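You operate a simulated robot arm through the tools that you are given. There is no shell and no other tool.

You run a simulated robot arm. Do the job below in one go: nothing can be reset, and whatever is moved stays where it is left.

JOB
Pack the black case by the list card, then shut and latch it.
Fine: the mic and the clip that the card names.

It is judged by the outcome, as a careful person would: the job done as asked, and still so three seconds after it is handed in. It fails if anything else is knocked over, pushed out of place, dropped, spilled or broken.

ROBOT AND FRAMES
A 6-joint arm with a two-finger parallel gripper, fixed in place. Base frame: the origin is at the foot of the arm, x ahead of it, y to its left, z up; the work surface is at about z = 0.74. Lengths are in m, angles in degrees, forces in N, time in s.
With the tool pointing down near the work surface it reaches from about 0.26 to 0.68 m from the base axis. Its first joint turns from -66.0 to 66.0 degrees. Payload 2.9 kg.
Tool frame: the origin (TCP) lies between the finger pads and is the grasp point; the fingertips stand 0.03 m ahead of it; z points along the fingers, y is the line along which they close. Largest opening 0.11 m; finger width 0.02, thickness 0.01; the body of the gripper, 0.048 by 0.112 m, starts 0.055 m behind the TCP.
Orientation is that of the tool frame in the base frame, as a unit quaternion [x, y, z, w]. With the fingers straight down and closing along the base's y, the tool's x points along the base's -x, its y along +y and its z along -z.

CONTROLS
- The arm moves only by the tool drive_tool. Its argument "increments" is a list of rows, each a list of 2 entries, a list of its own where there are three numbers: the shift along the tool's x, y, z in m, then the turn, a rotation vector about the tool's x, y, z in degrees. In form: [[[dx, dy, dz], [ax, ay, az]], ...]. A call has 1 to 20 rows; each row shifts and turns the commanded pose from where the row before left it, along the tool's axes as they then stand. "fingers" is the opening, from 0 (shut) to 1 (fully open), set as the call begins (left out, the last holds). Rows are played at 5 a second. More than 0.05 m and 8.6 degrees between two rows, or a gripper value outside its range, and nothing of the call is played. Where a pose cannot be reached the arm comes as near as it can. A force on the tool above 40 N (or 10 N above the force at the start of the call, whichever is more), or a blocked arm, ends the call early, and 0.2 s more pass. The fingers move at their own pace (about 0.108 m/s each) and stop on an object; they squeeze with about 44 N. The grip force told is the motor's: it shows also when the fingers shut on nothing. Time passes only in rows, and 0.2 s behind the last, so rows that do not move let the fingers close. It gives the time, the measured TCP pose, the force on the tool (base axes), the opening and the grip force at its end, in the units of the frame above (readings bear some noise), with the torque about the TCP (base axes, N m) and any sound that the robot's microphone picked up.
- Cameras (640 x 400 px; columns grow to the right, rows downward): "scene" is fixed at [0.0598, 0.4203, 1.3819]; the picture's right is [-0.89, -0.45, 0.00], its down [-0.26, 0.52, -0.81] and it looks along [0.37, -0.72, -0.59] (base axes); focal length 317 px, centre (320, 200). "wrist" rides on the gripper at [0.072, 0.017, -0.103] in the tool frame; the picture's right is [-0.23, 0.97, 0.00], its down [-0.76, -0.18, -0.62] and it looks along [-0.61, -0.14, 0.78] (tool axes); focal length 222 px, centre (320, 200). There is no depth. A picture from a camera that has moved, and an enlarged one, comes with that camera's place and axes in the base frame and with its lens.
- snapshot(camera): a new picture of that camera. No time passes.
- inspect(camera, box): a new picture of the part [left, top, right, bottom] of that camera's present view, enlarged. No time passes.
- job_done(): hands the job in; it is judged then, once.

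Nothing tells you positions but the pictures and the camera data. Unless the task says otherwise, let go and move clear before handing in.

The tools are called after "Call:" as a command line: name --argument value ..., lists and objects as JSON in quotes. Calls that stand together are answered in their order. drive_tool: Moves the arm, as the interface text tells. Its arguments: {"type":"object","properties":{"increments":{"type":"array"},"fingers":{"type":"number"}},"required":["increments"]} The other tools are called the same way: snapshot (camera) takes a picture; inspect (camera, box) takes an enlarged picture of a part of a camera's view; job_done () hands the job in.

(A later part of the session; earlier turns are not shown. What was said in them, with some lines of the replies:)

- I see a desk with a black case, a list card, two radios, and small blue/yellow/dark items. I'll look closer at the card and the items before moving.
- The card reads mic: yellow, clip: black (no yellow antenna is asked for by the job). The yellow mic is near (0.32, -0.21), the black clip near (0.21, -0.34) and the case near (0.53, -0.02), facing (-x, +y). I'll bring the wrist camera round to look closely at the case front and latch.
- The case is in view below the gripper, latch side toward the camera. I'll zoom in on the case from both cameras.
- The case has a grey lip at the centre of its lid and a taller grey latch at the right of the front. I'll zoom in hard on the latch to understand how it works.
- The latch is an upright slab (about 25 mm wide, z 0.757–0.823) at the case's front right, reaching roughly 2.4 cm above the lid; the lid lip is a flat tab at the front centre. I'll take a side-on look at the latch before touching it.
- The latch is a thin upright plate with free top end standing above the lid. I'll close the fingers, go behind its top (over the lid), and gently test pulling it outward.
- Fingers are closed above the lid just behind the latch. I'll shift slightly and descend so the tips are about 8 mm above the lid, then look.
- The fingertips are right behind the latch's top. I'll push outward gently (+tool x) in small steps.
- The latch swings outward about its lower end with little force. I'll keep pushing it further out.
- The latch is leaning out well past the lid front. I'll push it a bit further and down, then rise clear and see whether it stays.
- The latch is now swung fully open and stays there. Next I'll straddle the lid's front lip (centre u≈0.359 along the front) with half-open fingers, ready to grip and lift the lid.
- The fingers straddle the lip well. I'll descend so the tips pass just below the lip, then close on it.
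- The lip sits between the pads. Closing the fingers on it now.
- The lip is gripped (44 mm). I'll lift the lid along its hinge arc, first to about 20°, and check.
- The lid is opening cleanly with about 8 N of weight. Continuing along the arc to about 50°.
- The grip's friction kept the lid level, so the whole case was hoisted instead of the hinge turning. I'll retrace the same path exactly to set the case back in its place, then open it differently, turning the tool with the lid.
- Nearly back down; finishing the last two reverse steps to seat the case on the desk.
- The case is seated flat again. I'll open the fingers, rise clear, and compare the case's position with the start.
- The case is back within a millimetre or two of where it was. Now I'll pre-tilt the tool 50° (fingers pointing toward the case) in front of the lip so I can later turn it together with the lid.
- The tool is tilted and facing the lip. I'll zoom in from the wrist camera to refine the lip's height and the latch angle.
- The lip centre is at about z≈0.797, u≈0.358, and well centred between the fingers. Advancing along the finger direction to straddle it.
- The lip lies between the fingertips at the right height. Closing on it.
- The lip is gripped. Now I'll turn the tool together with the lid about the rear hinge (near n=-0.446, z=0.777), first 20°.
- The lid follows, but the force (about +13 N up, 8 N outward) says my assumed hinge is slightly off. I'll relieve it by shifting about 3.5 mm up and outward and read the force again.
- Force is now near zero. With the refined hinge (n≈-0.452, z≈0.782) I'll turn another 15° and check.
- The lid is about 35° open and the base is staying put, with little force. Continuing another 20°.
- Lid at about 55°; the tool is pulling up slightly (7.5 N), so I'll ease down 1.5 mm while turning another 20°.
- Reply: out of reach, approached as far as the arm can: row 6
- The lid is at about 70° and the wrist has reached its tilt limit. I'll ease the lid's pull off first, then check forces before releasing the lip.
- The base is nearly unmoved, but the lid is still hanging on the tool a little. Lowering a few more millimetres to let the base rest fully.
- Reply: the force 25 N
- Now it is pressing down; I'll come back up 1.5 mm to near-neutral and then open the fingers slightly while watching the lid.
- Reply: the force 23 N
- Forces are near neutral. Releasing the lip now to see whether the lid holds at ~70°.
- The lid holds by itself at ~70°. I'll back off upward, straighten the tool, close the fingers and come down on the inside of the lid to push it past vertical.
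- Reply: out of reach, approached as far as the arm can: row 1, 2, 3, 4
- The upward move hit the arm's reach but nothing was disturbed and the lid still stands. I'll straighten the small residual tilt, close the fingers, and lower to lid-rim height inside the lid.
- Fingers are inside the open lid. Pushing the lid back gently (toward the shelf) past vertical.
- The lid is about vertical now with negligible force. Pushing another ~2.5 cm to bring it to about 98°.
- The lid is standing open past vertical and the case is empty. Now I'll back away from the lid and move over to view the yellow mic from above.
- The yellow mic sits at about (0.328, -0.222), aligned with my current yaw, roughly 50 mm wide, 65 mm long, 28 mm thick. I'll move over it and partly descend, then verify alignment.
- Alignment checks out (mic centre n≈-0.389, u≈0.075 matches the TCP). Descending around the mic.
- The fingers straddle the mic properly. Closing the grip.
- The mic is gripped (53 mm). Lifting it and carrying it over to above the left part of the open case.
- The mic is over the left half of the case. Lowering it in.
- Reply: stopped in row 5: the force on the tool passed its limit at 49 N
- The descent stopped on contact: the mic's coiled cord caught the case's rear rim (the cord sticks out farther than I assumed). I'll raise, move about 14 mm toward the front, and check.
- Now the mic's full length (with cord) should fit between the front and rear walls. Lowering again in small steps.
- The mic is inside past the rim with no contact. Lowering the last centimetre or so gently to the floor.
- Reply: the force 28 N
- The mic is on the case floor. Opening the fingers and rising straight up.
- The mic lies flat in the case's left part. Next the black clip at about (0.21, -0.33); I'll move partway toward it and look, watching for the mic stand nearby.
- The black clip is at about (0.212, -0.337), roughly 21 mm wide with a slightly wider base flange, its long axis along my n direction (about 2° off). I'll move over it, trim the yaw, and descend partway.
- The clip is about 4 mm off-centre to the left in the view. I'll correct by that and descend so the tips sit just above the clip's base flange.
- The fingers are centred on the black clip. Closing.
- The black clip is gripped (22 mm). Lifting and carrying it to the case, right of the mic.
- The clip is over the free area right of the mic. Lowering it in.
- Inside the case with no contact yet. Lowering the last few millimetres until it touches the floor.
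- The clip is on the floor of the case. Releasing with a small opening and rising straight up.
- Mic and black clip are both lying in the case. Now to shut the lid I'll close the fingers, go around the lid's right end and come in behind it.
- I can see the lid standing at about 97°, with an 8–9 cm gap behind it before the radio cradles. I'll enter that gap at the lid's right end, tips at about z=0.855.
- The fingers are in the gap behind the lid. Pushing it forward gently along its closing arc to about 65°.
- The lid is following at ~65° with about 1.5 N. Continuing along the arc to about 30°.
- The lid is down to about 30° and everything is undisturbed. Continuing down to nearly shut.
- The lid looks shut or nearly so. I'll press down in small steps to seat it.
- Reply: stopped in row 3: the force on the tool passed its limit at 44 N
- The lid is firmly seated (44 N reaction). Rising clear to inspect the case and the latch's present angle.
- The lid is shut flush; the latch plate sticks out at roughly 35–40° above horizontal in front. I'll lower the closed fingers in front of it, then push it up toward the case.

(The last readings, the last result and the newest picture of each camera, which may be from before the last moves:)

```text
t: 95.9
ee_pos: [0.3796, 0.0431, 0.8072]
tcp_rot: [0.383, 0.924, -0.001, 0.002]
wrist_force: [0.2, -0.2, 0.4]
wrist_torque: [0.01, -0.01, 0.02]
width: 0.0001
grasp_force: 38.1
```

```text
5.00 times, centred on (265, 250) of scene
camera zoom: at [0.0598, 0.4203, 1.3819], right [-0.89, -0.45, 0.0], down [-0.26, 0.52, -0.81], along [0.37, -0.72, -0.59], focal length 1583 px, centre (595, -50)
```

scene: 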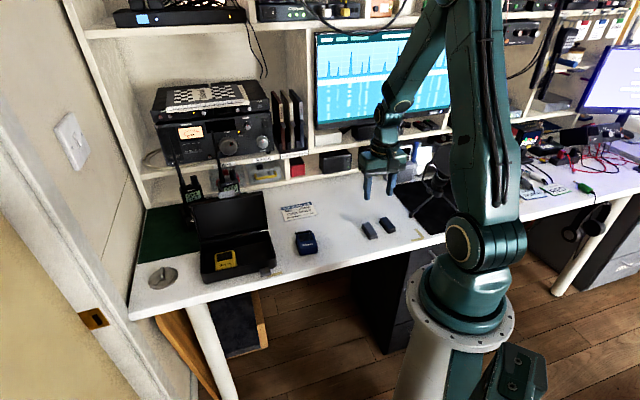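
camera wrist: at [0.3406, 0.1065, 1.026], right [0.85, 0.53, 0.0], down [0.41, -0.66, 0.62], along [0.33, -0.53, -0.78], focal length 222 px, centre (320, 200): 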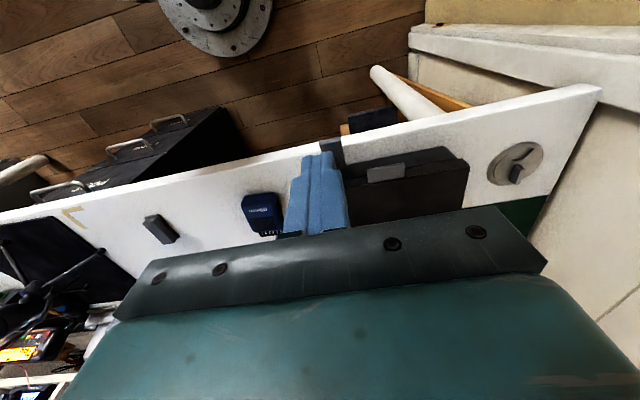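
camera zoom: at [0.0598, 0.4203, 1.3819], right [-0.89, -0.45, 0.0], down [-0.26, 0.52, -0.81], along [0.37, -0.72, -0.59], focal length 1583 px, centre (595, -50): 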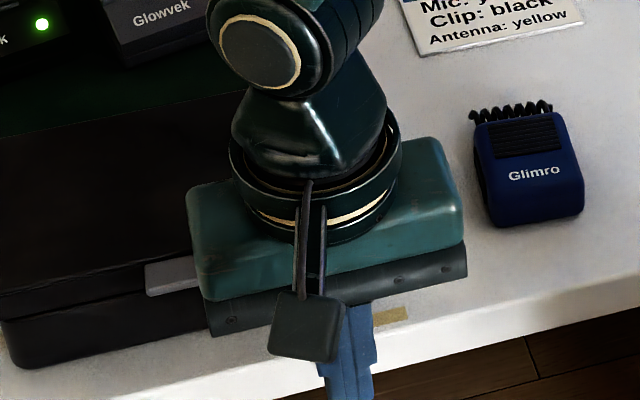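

Fingers are in front of the latch. Pushing toward the case in small steps to swing the latch upright.

Call:
drive_tool --increments '[[[-0.015, 0, 0], [0, 0, 0]], [[-0.012, 0, 0], [0, 0, 0]], [[-0.006, 0, 0], [0, 0, 0]], [[-0.006, 0, 0], [0, 0, 0]], [[-0.006, 0, 0], [0, 0, 0]], [[-0.006, 0, 0], [0, 0, 0]], [[-0.006, 0, 0], [0, 0, 0]], [[0, 0, 0], [0, 0, 0]]]'

Call:
inspect --camera "wrist" --box '[200, 60, 460, 240]'

Call:
inspect --camera "scene" --box '[200, 200, 300, 290]'

```text
t: 97.3
ee_pos: [0.4122, 0.0108, 0.8075]
tcp_rot: [0.38, 0.925, 0.001, -0.005]
wrist_force: [-6.0, 3.7, 7.1]
wrist_torque: [-0.03, -0.13, 0.09]
width: 0.0
grasp_force: 37.5
stopped in row 7: the force on the tool passed its limit at 48 N (the readings are from after the stop); the commanded pose is now the measured one
```

```text
2.22 times, centred on (330, 150) of wrist
camera zoom: at [0.3733, 0.0722, 0.9128], right [0.85, 0.53, 0.0], down [0.42, -0.67, 0.62], along [0.33, -0.52, -0.79], focal length 494 px, centre (298, 311)
```

zoom: 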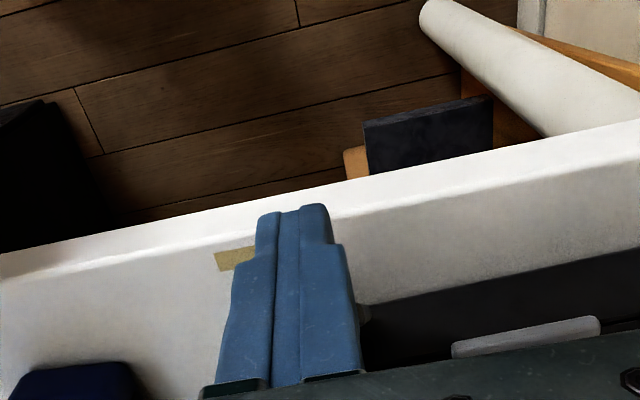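

```text
4.44 times, centred on (250, 245) of scene
camera zoom: at [0.0595, 0.4204, 1.3819], right [-0.89, -0.45, 0.0], down [-0.26, 0.52, -0.81], along [0.37, -0.72, -0.58], focal length 1407 px, centre (631, 0)
```

zoom: 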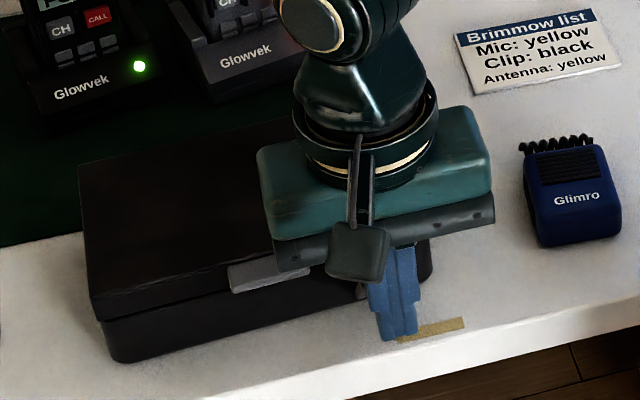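

The push jammed (the plate's end stuck on the finger by friction), so I'll back off, check that the case hasn't moved, and then scoop the latch up from underneath with a tilted tool instead.

Call:
drive_tool --increments '[[[0.02, 0, 0], [0, 0, 0]], [[0.02, 0, 0], [0, 0, 0]], [[0.02, 0, -0.03], [0, 0, 0]], [[0, 0, -0.04], [0, 0, 0]], [[0, 0, -0.04], [0, 0, 0]], [[0, 0, 0], [0, 0, 0]]]'

Call:
inspect --camera "scene" --box '[190, 215, 290, 290]'

Call:
snapshot --camera "wrist"

```text
t: 98.7
ee_pos: [0.3727, 0.0526, 0.9185]
tcp_rot: [0.381, 0.924, 0.0, -0.004]
wrist_force: [0.0, -0.1, -0.3]
wrist_torque: [0.0, 0.0, 0.0]
width: 0.0
grasp_force: 37.9
```

```text
5.33 times, centred on (240, 252) of scene
camera zoom: at [0.0598, 0.4203, 1.3819], right [-0.89, -0.45, 0.0], down [-0.26, 0.52, -0.81], along [0.37, -0.72, -0.59], focal length 1688 px, centre (747, -80)
```

zoom: 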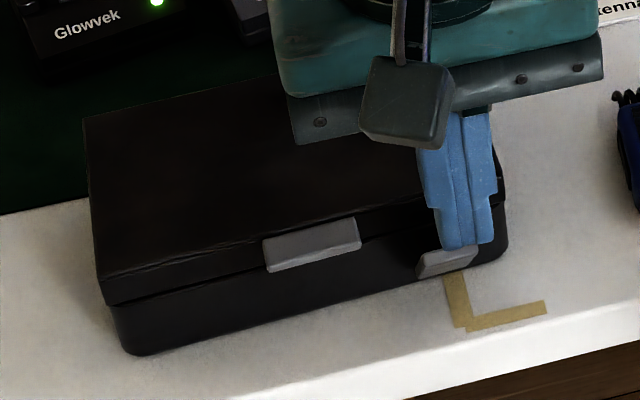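

```text
taken
camera wrist: at [0.3324, 0.1139, 1.0231], right [0.85, 0.53, 0.0], down [0.42, -0.67, 0.62], along [0.33, -0.52, -0.79], focal length 222 px, centre (320, 200)
```

wrist: 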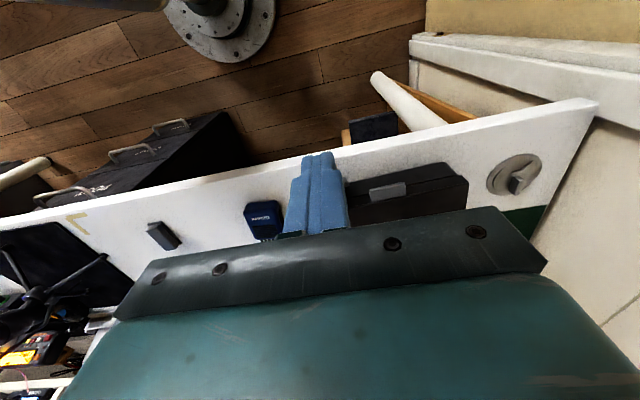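

The case slid back about 1 cm from that push; it's otherwise fine. I'll tilt the tool 50° in front and look at the latch plate's exact angle before scooping it.

Call:
drive_tool --increments '[[[0, 0, 0], [0, -7.2, 0]], [[0, 0, 0], [0, -7.2, 0]], [[0, 0, 0], [0, -7.2, 0]], [[0, 0, 0], [0, -7.2, 0]], [[0, 0, 0], [0, -7.2, 0]], [[0, 0, 0], [0, -7.2, 0]], [[0, 0, 0], [0, -7.2, 0]], [[0.025, 0, 0.01], [0, 0, 0]], [[0.025, 0, 0.01], [0, 0, 0]], [[0, 0, 0], [0, 0, 0]]]'

Call:
snapshot --camera "wrist"

Call:
snapshot --camera "scene"

```text
t: 100.9
ee_pos: [0.3601, 0.0645, 0.8664]
tcp_rot: [0.345, 0.838, -0.162, 0.391]
wrist_force: [0.2, 0.6, 0.0]
wrist_torque: [-0.02, 0.01, 0.0]
width: 0.0
grasp_force: 38.2
```

```text
taken
camera wrist: at [0.2812, 0.1632, 0.8787], right [0.79, 0.59, 0.17], down [-0.12, -0.13, 0.98], along [0.6, -0.8, -0.04], focal length 222 px, centre (320, 200)
```

wrist: 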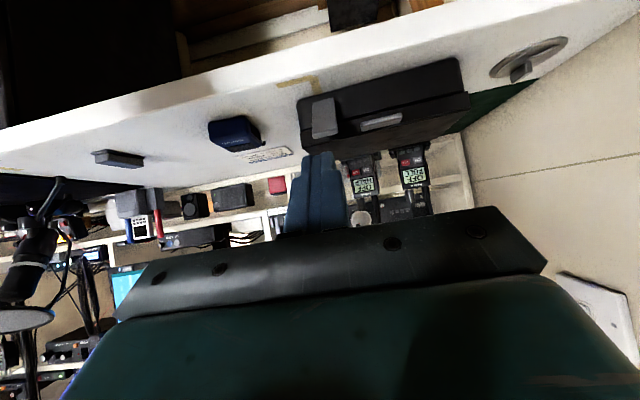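

```text
taken
```

scene: 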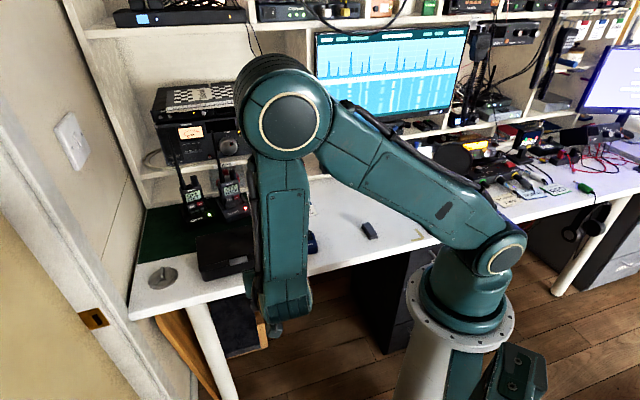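

Call:
inspect --camera "wrist" --box '[270, 60, 410, 170]'

Call:
inspect --camera "wrist" --box '[295, 85, 355, 155]'

```text
3.64 times, centred on (340, 115) of wrist
camera zoom: at [0.2812, 0.1632, 0.8787], right [0.79, 0.59, 0.17], down [-0.12, -0.13, 0.98], along [0.6, -0.8, -0.04], focal length 808 px, centre (247, 509)
```

zoom: 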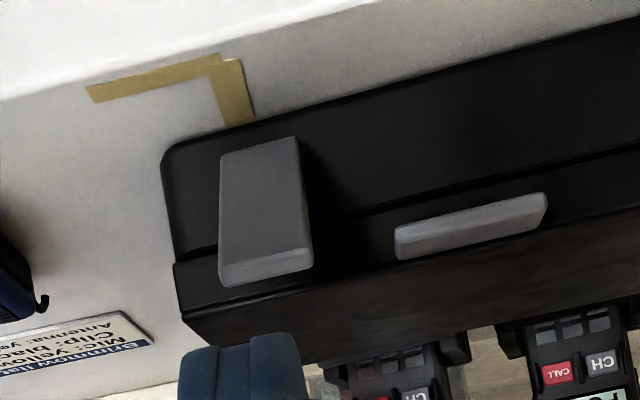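

```text
5.71 times, centred on (325, 120) of wrist
camera zoom: at [0.2812, 0.1632, 0.8787], right [0.79, 0.59, 0.17], down [-0.12, -0.13, 0.98], along [0.6, -0.8, -0.04], focal length 1269 px, centre (291, 657)
```

zoom: 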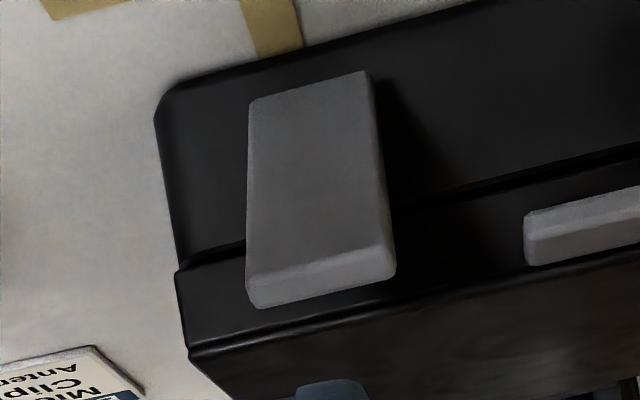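

The latch plate stands at roughly 43° from horizontal, its end near n≈-0.29, z≈0.80. I'll slide the tilted fingers in underneath it.

Call:
drive_tool --increments '[[[0.0126, 0, 0.015], [0, 0, 0]], [[0, 0, 0.02], [0, 0, 0]], [[0, 0, 0.02], [0, 0, 0]], [[0, 0, 0.02], [0, 0, 0]], [[0, 0, 0.015], [0, 0, 0]], [[0, 0, 0], [0, 0, 0]]]'

Call:
inspect --camera "wrist" --box '[240, 60, 400, 200]'

```text
t: 102.3
ee_pos: [0.4016, 0.0209, 0.7985]
tcp_rot: [0.345, 0.838, -0.162, 0.39]
wrist_force: [0.3, -0.4, 0.1]
wrist_torque: [-0.01, 0.03, 0.02]
width: 0.0001
grasp_force: 38.0
```

```text
2.86 times, centred on (320, 130) of wrist
camera zoom: at [0.3249, 0.1204, 0.8112], right [0.79, 0.59, 0.17], down [-0.12, -0.13, 0.98], along [0.6, -0.8, -0.04], focal length 635 px, centre (320, 400)
```

zoom: 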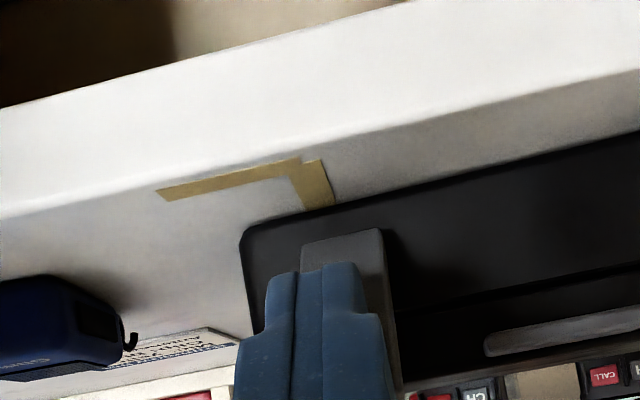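

The fingers are going under the plate cleanly. Sliding in the last 2 cm with a 3 mm sideways trim.

Call:
drive_tool --increments '[[[0, 0.003, 0.01], [0, 0, 0]], [[0, 0, 0.0106], [0, 0, 0]], [[0, 0, 0], [0, 0, 0]]]'

Call:
inspect --camera "wrist" --box '[240, 60, 400, 200]'

```text
t: 103.1
ee_pos: [0.4166, 0.0124, 0.7863]
tcp_rot: [0.345, 0.838, -0.162, 0.39]
wrist_force: [-0.2, 0.3, 0.3]
wrist_torque: [0.02, -0.03, -0.01]
width: 0.0002
grasp_force: 37.8
```

```text
2.86 times, centred on (320, 130) of wrist
camera zoom: at [0.3382, 0.1114, 0.798], right [0.79, 0.59, 0.17], down [-0.12, -0.13, 0.98], along [0.6, -0.8, -0.04], focal length 635 px, centre (320, 400)
```

zoom: 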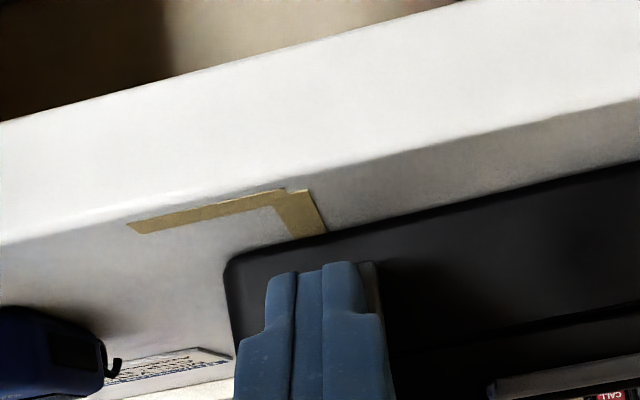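

Fingers are under the plate with no contact force. Now rotating the tool about the latch's hinge to swing the plate up, first 25°.

Call:
drive_tool --increments '[[[-0.0055, 0, -0.0011], [0, 5, 0]], [[-0.0055, 0, -0.0011], [0, 5, 0]], [[-0.0055, 0, -0.0011], [0, 5, 0]], [[-0.0055, 0, -0.0011], [0, 5, 0]], [[-0.0055, 0, -0.0011], [0, 5, 0]], [[0, 0, 0], [0, 0, 0]]]'

Call:
inspect --camera "wrist" --box '[200, 40, 440, 220]'

Call:
inspect --camera "scene" --box '[190, 200, 300, 290]'

```text
t: 104.5
ee_pos: [0.4283, -0.0005, 0.8072]
tcp_rot: [0.373, 0.902, -0.083, 0.199]
wrist_force: [-0.1, 0.5, -0.2]
wrist_torque: [-0.02, -0.01, 0.02]
width: 0.0001
grasp_force: 37.7
```

```text
2.22 times, centred on (320, 130) of wrist
camera zoom: at [0.3625, 0.0875, 0.872], right [0.83, 0.55, 0.1], down [0.18, -0.43, 0.89], along [0.52, -0.72, -0.45], focal length 494 px, centre (320, 356)
```

zoom: 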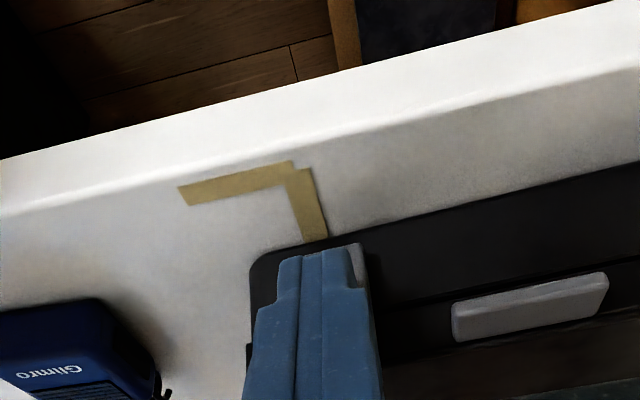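

```text
4.44 times, centred on (245, 245) of scene
camera zoom: at [0.0598, 0.4203, 1.3819], right [-0.89, -0.45, 0.0], down [-0.26, 0.52, -0.81], along [0.37, -0.72, -0.59], focal length 1407 px, centre (653, 0)
```

zoom: 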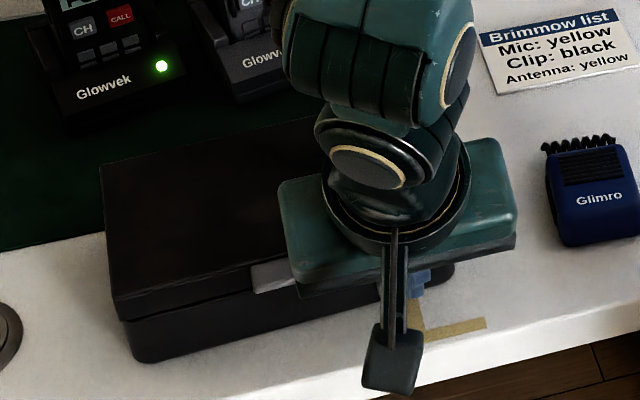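

No resistance and the case stays put. Continuing the rotation to upright.

Call:
drive_tool --increments '[[[-0.0055, 0, -0.0011], [0, 5, 0]], [[-0.0055, 0, -0.0011], [0, 5, 0]], [[-0.0055, 0, -0.0011], [0, 5, 0]], [[-0.0055, 0, -0.0011], [0, 5, 0]], [[-0.0055, 0, -0.0011], [0, 5, 0]], [[0, 0, 0], [0, 0, 0]]]'

Call:
inspect --camera "wrist" --box '[200, 40, 440, 220]'

Call:
inspect --camera "scene" --box '[190, 200, 300, 290]'

```text
t: 105.9
ee_pos: [0.4456, -0.017, 0.819]
tcp_rot: [0.378, 0.926, 0.0, -0.003]
wrist_force: [-17.1, 17.0, 8.3]
wrist_torque: [0.0, -0.14, 0.3]
width: 0.0
grasp_force: 37.2
```

```text
2.22 times, centred on (320, 130) of wrist
camera zoom: at [0.4046, 0.0454, 0.925], right [0.84, 0.53, 0.0], down [0.42, -0.66, 0.62], along [0.33, -0.52, -0.79], focal length 494 px, centre (320, 356)
```

zoom: 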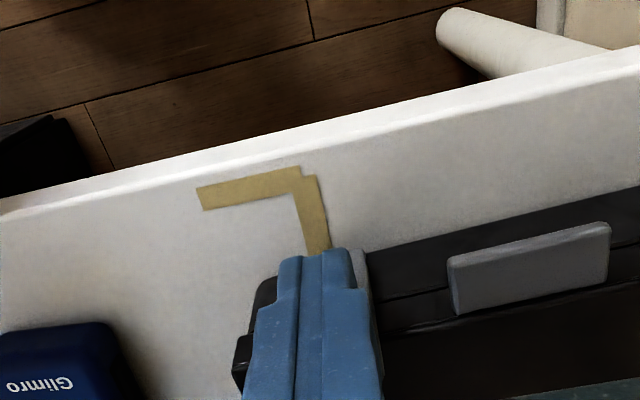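

```text
4.44 times, centred on (245, 245) of scene
camera zoom: at [0.0593, 0.4207, 1.3818], right [-0.89, -0.45, 0.0], down [-0.26, 0.52, -0.81], along [0.37, -0.72, -0.58], focal length 1407 px, centre (653, 0)
```

zoom: 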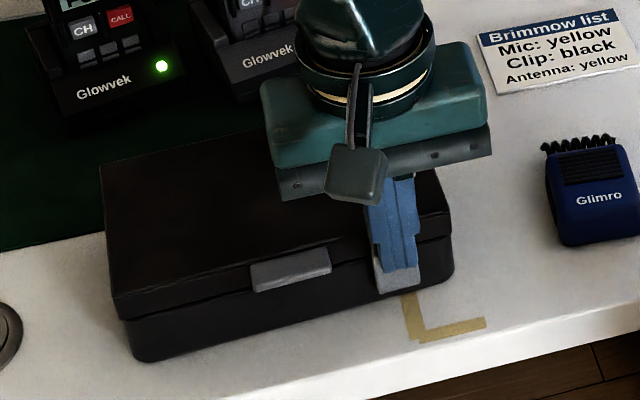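

The latch plate is upright against the case front with about 24 N pressing it. I'll back off and look at whether it stays fully home.

Call:
drive_tool --increments '[[[0.02, 0, 0], [0, 0, 0]], [[0.03, 0, 0], [0, 0, 0]], [[0.02, 0, -0.03], [0, 0, 0]], [[0, 0, -0.04], [0, 0, 0]], [[0, 0.0, -0.03], [0, 0, 0]], [[0, 0, 0], [0, 0, 0]]]'

Call:
inspect --camera "scene" --box '[190, 215, 290, 290]'

Call:
snapshot --camera "wrist"

```text
t: 107.3
ee_pos: [0.396, 0.0318, 0.9209]
tcp_rot: [0.381, 0.925, -0.001, -0.001]
wrist_force: [-0.5, -0.2, -0.7]
wrist_torque: [0.0, -0.01, 0.04]
width: 0.0001
grasp_force: 37.8
```

```text
5.33 times, centred on (240, 252) of scene
camera zoom: at [0.0598, 0.4203, 1.3819], right [-0.89, -0.45, 0.0], down [-0.26, 0.52, -0.81], along [0.37, -0.72, -0.59], focal length 1688 px, centre (747, -80)
```

zoom: 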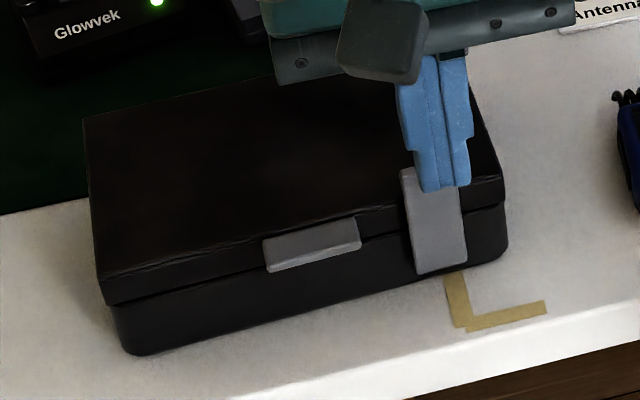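

```text
taken
camera wrist: at [0.3562, 0.0941, 1.0251], right [0.85, 0.53, 0.0], down [0.42, -0.66, 0.62], along [0.33, -0.53, -0.78], focal length 222 px, centre (320, 200)
```

wrist: 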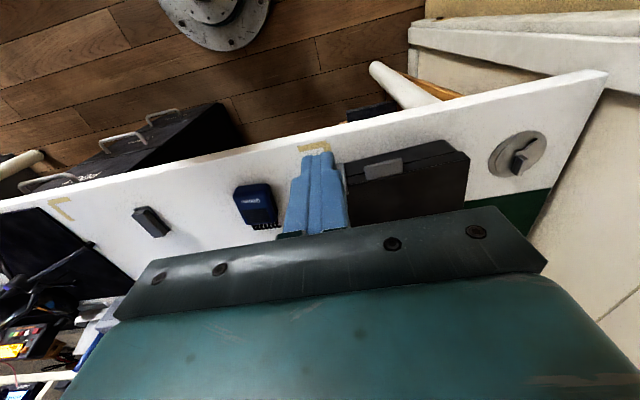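

The latch looks upright, as at the start. I'll move the gripper aside and zoom in to compare closely with its original latched appearance.

Call:
drive_tool --increments '[[[0.0, -0.03, 0], [0, 0, 0]], [[0.0, -0.03, 0], [0, 0, 0]], [[0.0, -0.03, 0], [0, 0, 0]], [[0, -0.03, 0], [0, 0, 0]], [[0, 0.0, 0], [0, 0, 0]]]'

Call:
inspect --camera "scene" --box '[255, 240, 295, 275]'

Call:
inspect --camera "scene" --box '[190, 215, 290, 290]'

Call:
inspect --camera "wrist" --box '[330, 80, 490, 200]'

```text
t: 108.5
ee_pos: [0.3117, -0.0535, 0.921]
tcp_rot: [0.381, 0.924, 0.0, 0.0]
wrist_force: [-0.6, 0.7, -0.3]
wrist_torque: [0.01, 0.01, -0.02]
width: 0.0
grasp_force: 37.4
```

```text
11.43 times, centred on (275, 258) of scene
camera zoom: at [0.0598, 0.4203, 1.3819], right [-0.89, -0.45, 0.0], down [-0.26, 0.52, -0.81], along [0.37, -0.72, -0.59], focal length 3618 px, centre (834, -457)
```

zoom: 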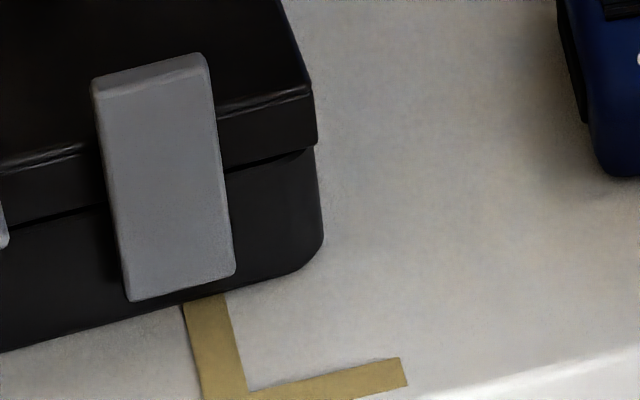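

```text
5.33 times, centred on (240, 252) of scene
camera zoom: at [0.0598, 0.4203, 1.3819], right [-0.89, -0.45, 0.0], down [-0.26, 0.52, -0.81], along [0.37, -0.72, -0.59], focal length 1688 px, centre (747, -80)
```

zoom: 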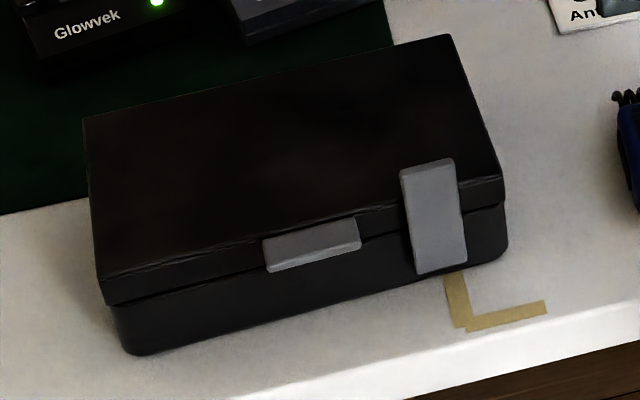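

```text
3.33 times, centred on (410, 140) of wrist
camera zoom: at [0.2713, 0.0081, 1.0254], right [0.85, 0.53, 0.0], down [0.42, -0.66, 0.62], along [0.33, -0.53, -0.78], focal length 740 px, centre (20, 400)
```

zoom: 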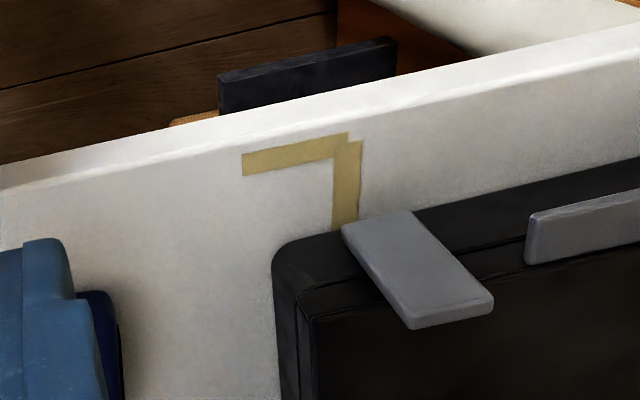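

The latch sits just as it did at the start, and the lid is flush. For certainty I'll take the same side-on view I used at the beginning and compare the latch's gap to the lid.

Call:
drive_tool --increments '[[[0, 0, 0], [0, 0, -7.5]], [[0, 0, 0], [0, 0, -7.5]], [[0, 0, 0], [0, 0, -7.5]], [[0, 0, 0], [0, 0, -7.5]], [[0, 0, 0], [0, 0, -7.5]], [[0, 0, 0], [0, 0, -7.5]], [[-0.02, -0.006, 0.022], [0, 0, 0]], [[-0.02, -0.0055, 0.022], [0, 0, 0]], [[0, 0, 0], [0, -6.67, 0]], [[0, 0, 0], [0, -6.67, 0]], [[0, 0, 0], [0, -6.67, 0]], [[0, 0, 0], [0, 0, 0]]]'

Call:
inspect --camera "wrist" --box '[280, 110, 440, 230]'

Call:
inspect --camera "wrist" --box '[335, 120, 415, 190]'

```text
t: 111.1
ee_pos: [0.3513, -0.0641, 0.8752]
tcp_rot: [-0.001, 0.985, 0.0, 0.174]
wrist_force: [0.8, 0.4, -0.3]
wrist_torque: [0.0, 0.02, 0.0]
width: 0.0
grasp_force: 37.8
```

```text
3.33 times, centred on (360, 170) of wrist
camera zoom: at [0.2478, -0.0496, 0.9496], right [0.21, 0.97, 0.08], down [0.5, -0.18, 0.85], along [0.84, -0.14, -0.53], focal length 740 px, centre (187, 300)
```

zoom: 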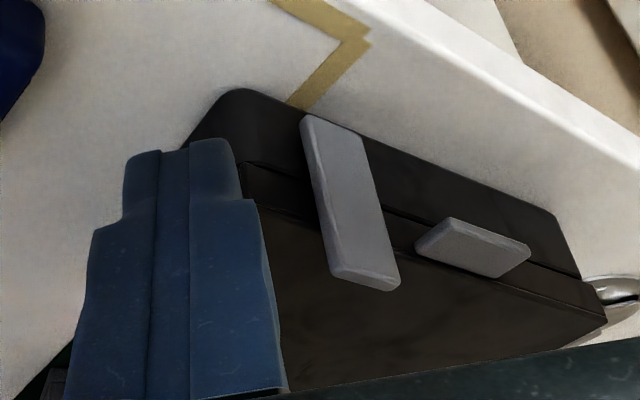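

```text
5.71 times, centred on (375, 155) of wrist
camera zoom: at [0.2478, -0.0496, 0.9496], right [0.21, 0.97, 0.08], down [0.5, -0.18, 0.85], along [0.84, -0.14, -0.53], focal length 1269 px, centre (6, 457)
```

zoom: 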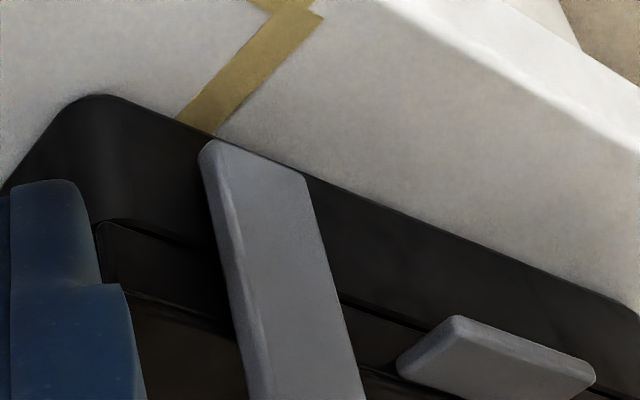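

The latch position matches the original latched view. To be sure it's fully home, I'll give its upper end one more gentle, controlled press.

Call:
drive_tool --increments '[[[0, 0, 0], [0, 6.67, 0]], [[0, 0, 0], [0, 6.67, 0]], [[0, 0, 0], [0, 6.67, 0]], [[0, 0, -0.025], [0, 0, 0]], [[0, 0, -0.02], [0, 0, 7.5]], [[0, 0, 0], [0, 0, 7.5]], [[0, 0, 0], [0, 0, 7.5]], [[0, 0, 0], [0, 0, 7.5]], [[0, 0, 0], [0, 0, 7.5]], [[0, 0, 0], [0, 0, 7.5]], [[0.025, 0, 0], [0, 0, 0]], [[0.025, 0, 0], [0, 0, 0]], [[0, 0.033, 0], [0, 0, 0]], [[0, 0.033, 0], [0, 0, 0]], [[0, 0.033, 0], [0, 0, 0]], [[0, 0, 0.035], [0, 0, 0]], [[0, 0, 0.035], [0, 0, 0]], [[0, 0, 0.018], [0, 0, 0]], [[0, 0, 0], [0, 0, 0]]]'

Call:
inspect --camera "scene" --box '[200, 200, 300, 290]'

Call:
inspect --camera "wrist" --box '[200, 60, 460, 240]'

```text
t: 115.1
ee_pos: [0.385, 0.0411, 0.8327]
tcp_rot: [0.381, 0.924, 0.0, 0.0]
wrist_force: [-0.1, 0.3, 0.9]
wrist_torque: [0.03, 0.0, 0.03]
width: 0.0
grasp_force: 37.6
```

```text
4.44 times, centred on (250, 245) of scene
camera zoom: at [0.0598, 0.4203, 1.3819], right [-0.89, -0.45, 0.0], down [-0.26, 0.52, -0.81], along [0.37, -0.72, -0.59], focal length 1407 px, centre (631, 0)
```

zoom: 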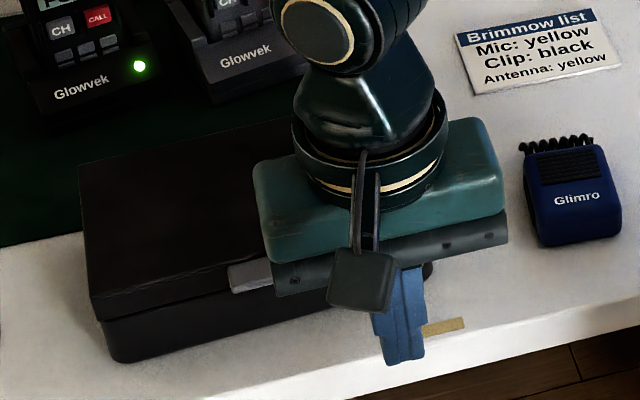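

```text
2.22 times, centred on (330, 150) of wrist
camera zoom: at [0.3459, 0.1026, 0.9378], right [0.85, 0.53, 0.0], down [0.42, -0.66, 0.62], along [0.33, -0.53, -0.78], focal length 494 px, centre (298, 311)
```

zoom: 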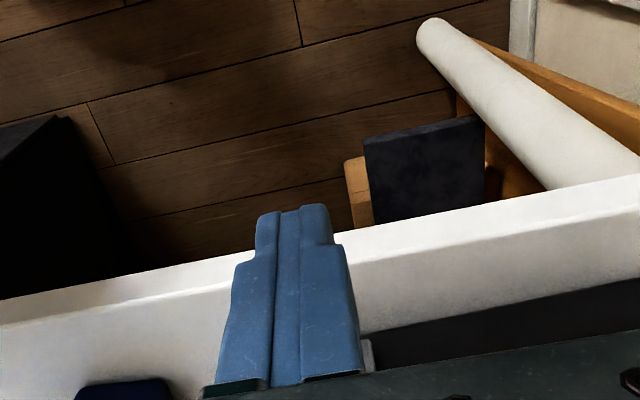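

Call:
drive_tool --increments '[[[-0.02, 0, 0], [0, 0, 0]], [[-0.02, 0, 0], [0, 0, 0]], [[-0.02, 0, 0], [0, 0, 0]], [[-0.008, 0, 0], [0, 0, 0]], [[-0.008, 0, 0], [0, 0, 0]], [[-0.004, 0, 0], [0, 0, 0]], [[-0.002, 0, 0], [0, 0, 0]], [[0, 0, 0], [0, 0, 0]]]'

```text
t: 116.9
ee_pos: [0.4429, -0.0155, 0.8331]
tcp_rot: [0.38, 0.925, 0.0, -0.002]
wrist_force: [-5.4, 4.9, 2.2]
wrist_torque: [0.11, 0.11, 0.03]
width: 0.0
grasp_force: 37.7
```

Touching the latch's top end with about 7 N. Pressing 1.5 mm further.

Call:
drive_tool --increments '[[[-0.0008, 0, 0], [0, 0, 0]], [[-0.0008, 0, 0], [0, 0, 0]], [[0, 0, 0], [0, 0, 0]]]'

```text
t: 117.7
ee_pos: [0.4428, -0.0164, 0.8314]
tcp_rot: [0.38, 0.925, 0.0, -0.003]
wrist_force: [-15.7, 14.5, 8.3]
wrist_torque: [0.29, 0.4, 0.05]
width: 0.0
grasp_force: 37.8
```

The reaction rises stiffly to 21 N, so the latch is hard against its stop. Backing away, rising clear and taking a final look.

Call:
drive_tool --increments '[[[0.02, 0, 0], [0, 0, 0]], [[0.03, 0, 0], [0, 0, 0]], [[0.03, 0, -0.02], [0, 0, 0]], [[0, -0.03, -0.03], [0, 0, 0]], [[0, -0.03, -0.03], [0, 0, 0]], [[0, -0.03, -0.03], [0, 0, 0]], [[0, -0.03, -0.03], [0, 0, 0]], [[0, -0.03, 0], [0, 0, 0]], [[0, 0, 0], [0, 0, 0]]]' --fingers 0.3

Call:
snapshot --camera "scene"

Call:
inspect --camera "scene" --box '[255, 240, 295, 275]'

Call:
inspect --camera "scene" --box '[140, 150, 400, 300]'

```text
t: 119.7
ee_pos: [0.284, -0.0679, 0.9736]
tcp_rot: [0.381, 0.924, -0.001, 0.0]
wrist_force: [-1.2, 0.5, -0.5]
wrist_torque: [-0.01, 0.03, -0.03]
width: 0.0329
grasp_force: 0.1
```

```text
taken
```

scene: 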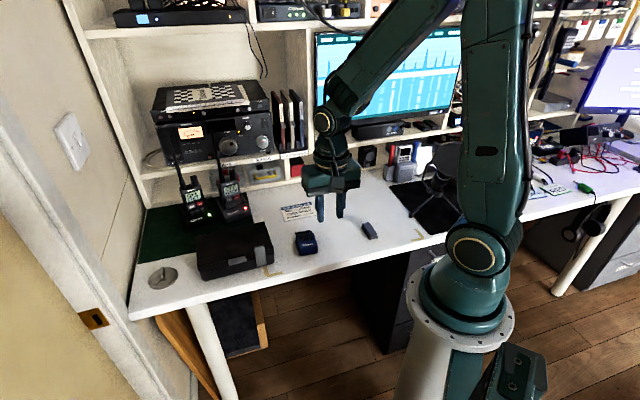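

```text
11.43 times, centred on (275, 258) of scene
camera zoom: at [0.0598, 0.4203, 1.3819], right [-0.89, -0.45, 0.0], down [-0.26, 0.52, -0.81], along [0.37, -0.72, -0.59], focal length 3618 px, centre (834, -457)
```

zoom: 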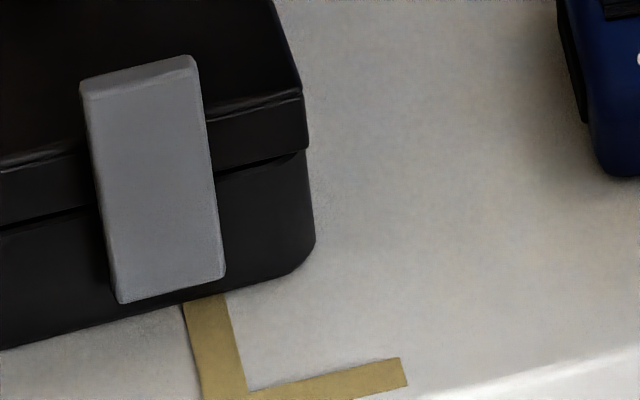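

```text
2.46 times, centred on (270, 225) of scene
camera zoom: at [0.0598, 0.4203, 1.3819], right [-0.89, -0.45, 0.0], down [-0.26, 0.52, -0.81], along [0.37, -0.72, -0.59], focal length 779 px, centre (443, 138)
```

zoom: 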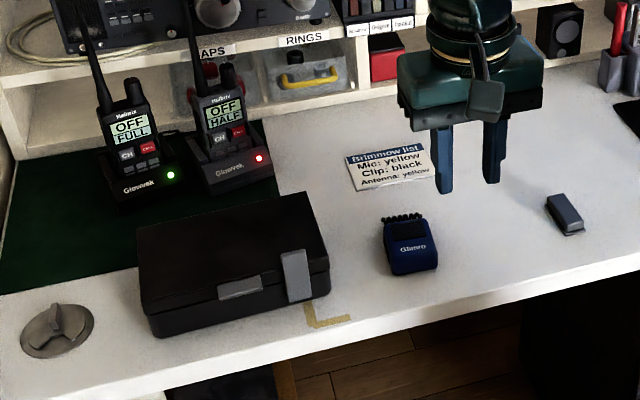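

Both items are packed: the yellow mic and the black clip are in the case, and the card names both. The lid is shut flush and the latch is upright against its stop. The blue mic, grey clip, card and radios are where they started. The case itself sits about 1 cm further back than at the start, from my first try at closing the latch. The arm is clear, so I'm handing in.

Call:
job_done

```text
The job is handed in.
```

The yellow mic and the black clip are in the black case. The lid is shut and the latch is upright against its stop, and I've handed the job in.

- **Case lifted:** on my first try at opening the lid, the whole case came up off the desk. I set it back within a millimetre or two of where it had been.
- **Case moved:** my first try at closing the latch jammed and pushed the case back. It now sits about 1 cm further back than where it started, and I left it there.
- **Latch check:** I compared the latch with its starting position and pressed it twice, but I did not pull on the lid to test it.
- **Antenna:** the card also lists a yellow antenna. I didn't pack one, because you named only the mic and the clip and I saw no yellow antenna on the desk.

The blue mic, grey clip, card and radios look undisturbed in the final pictures.
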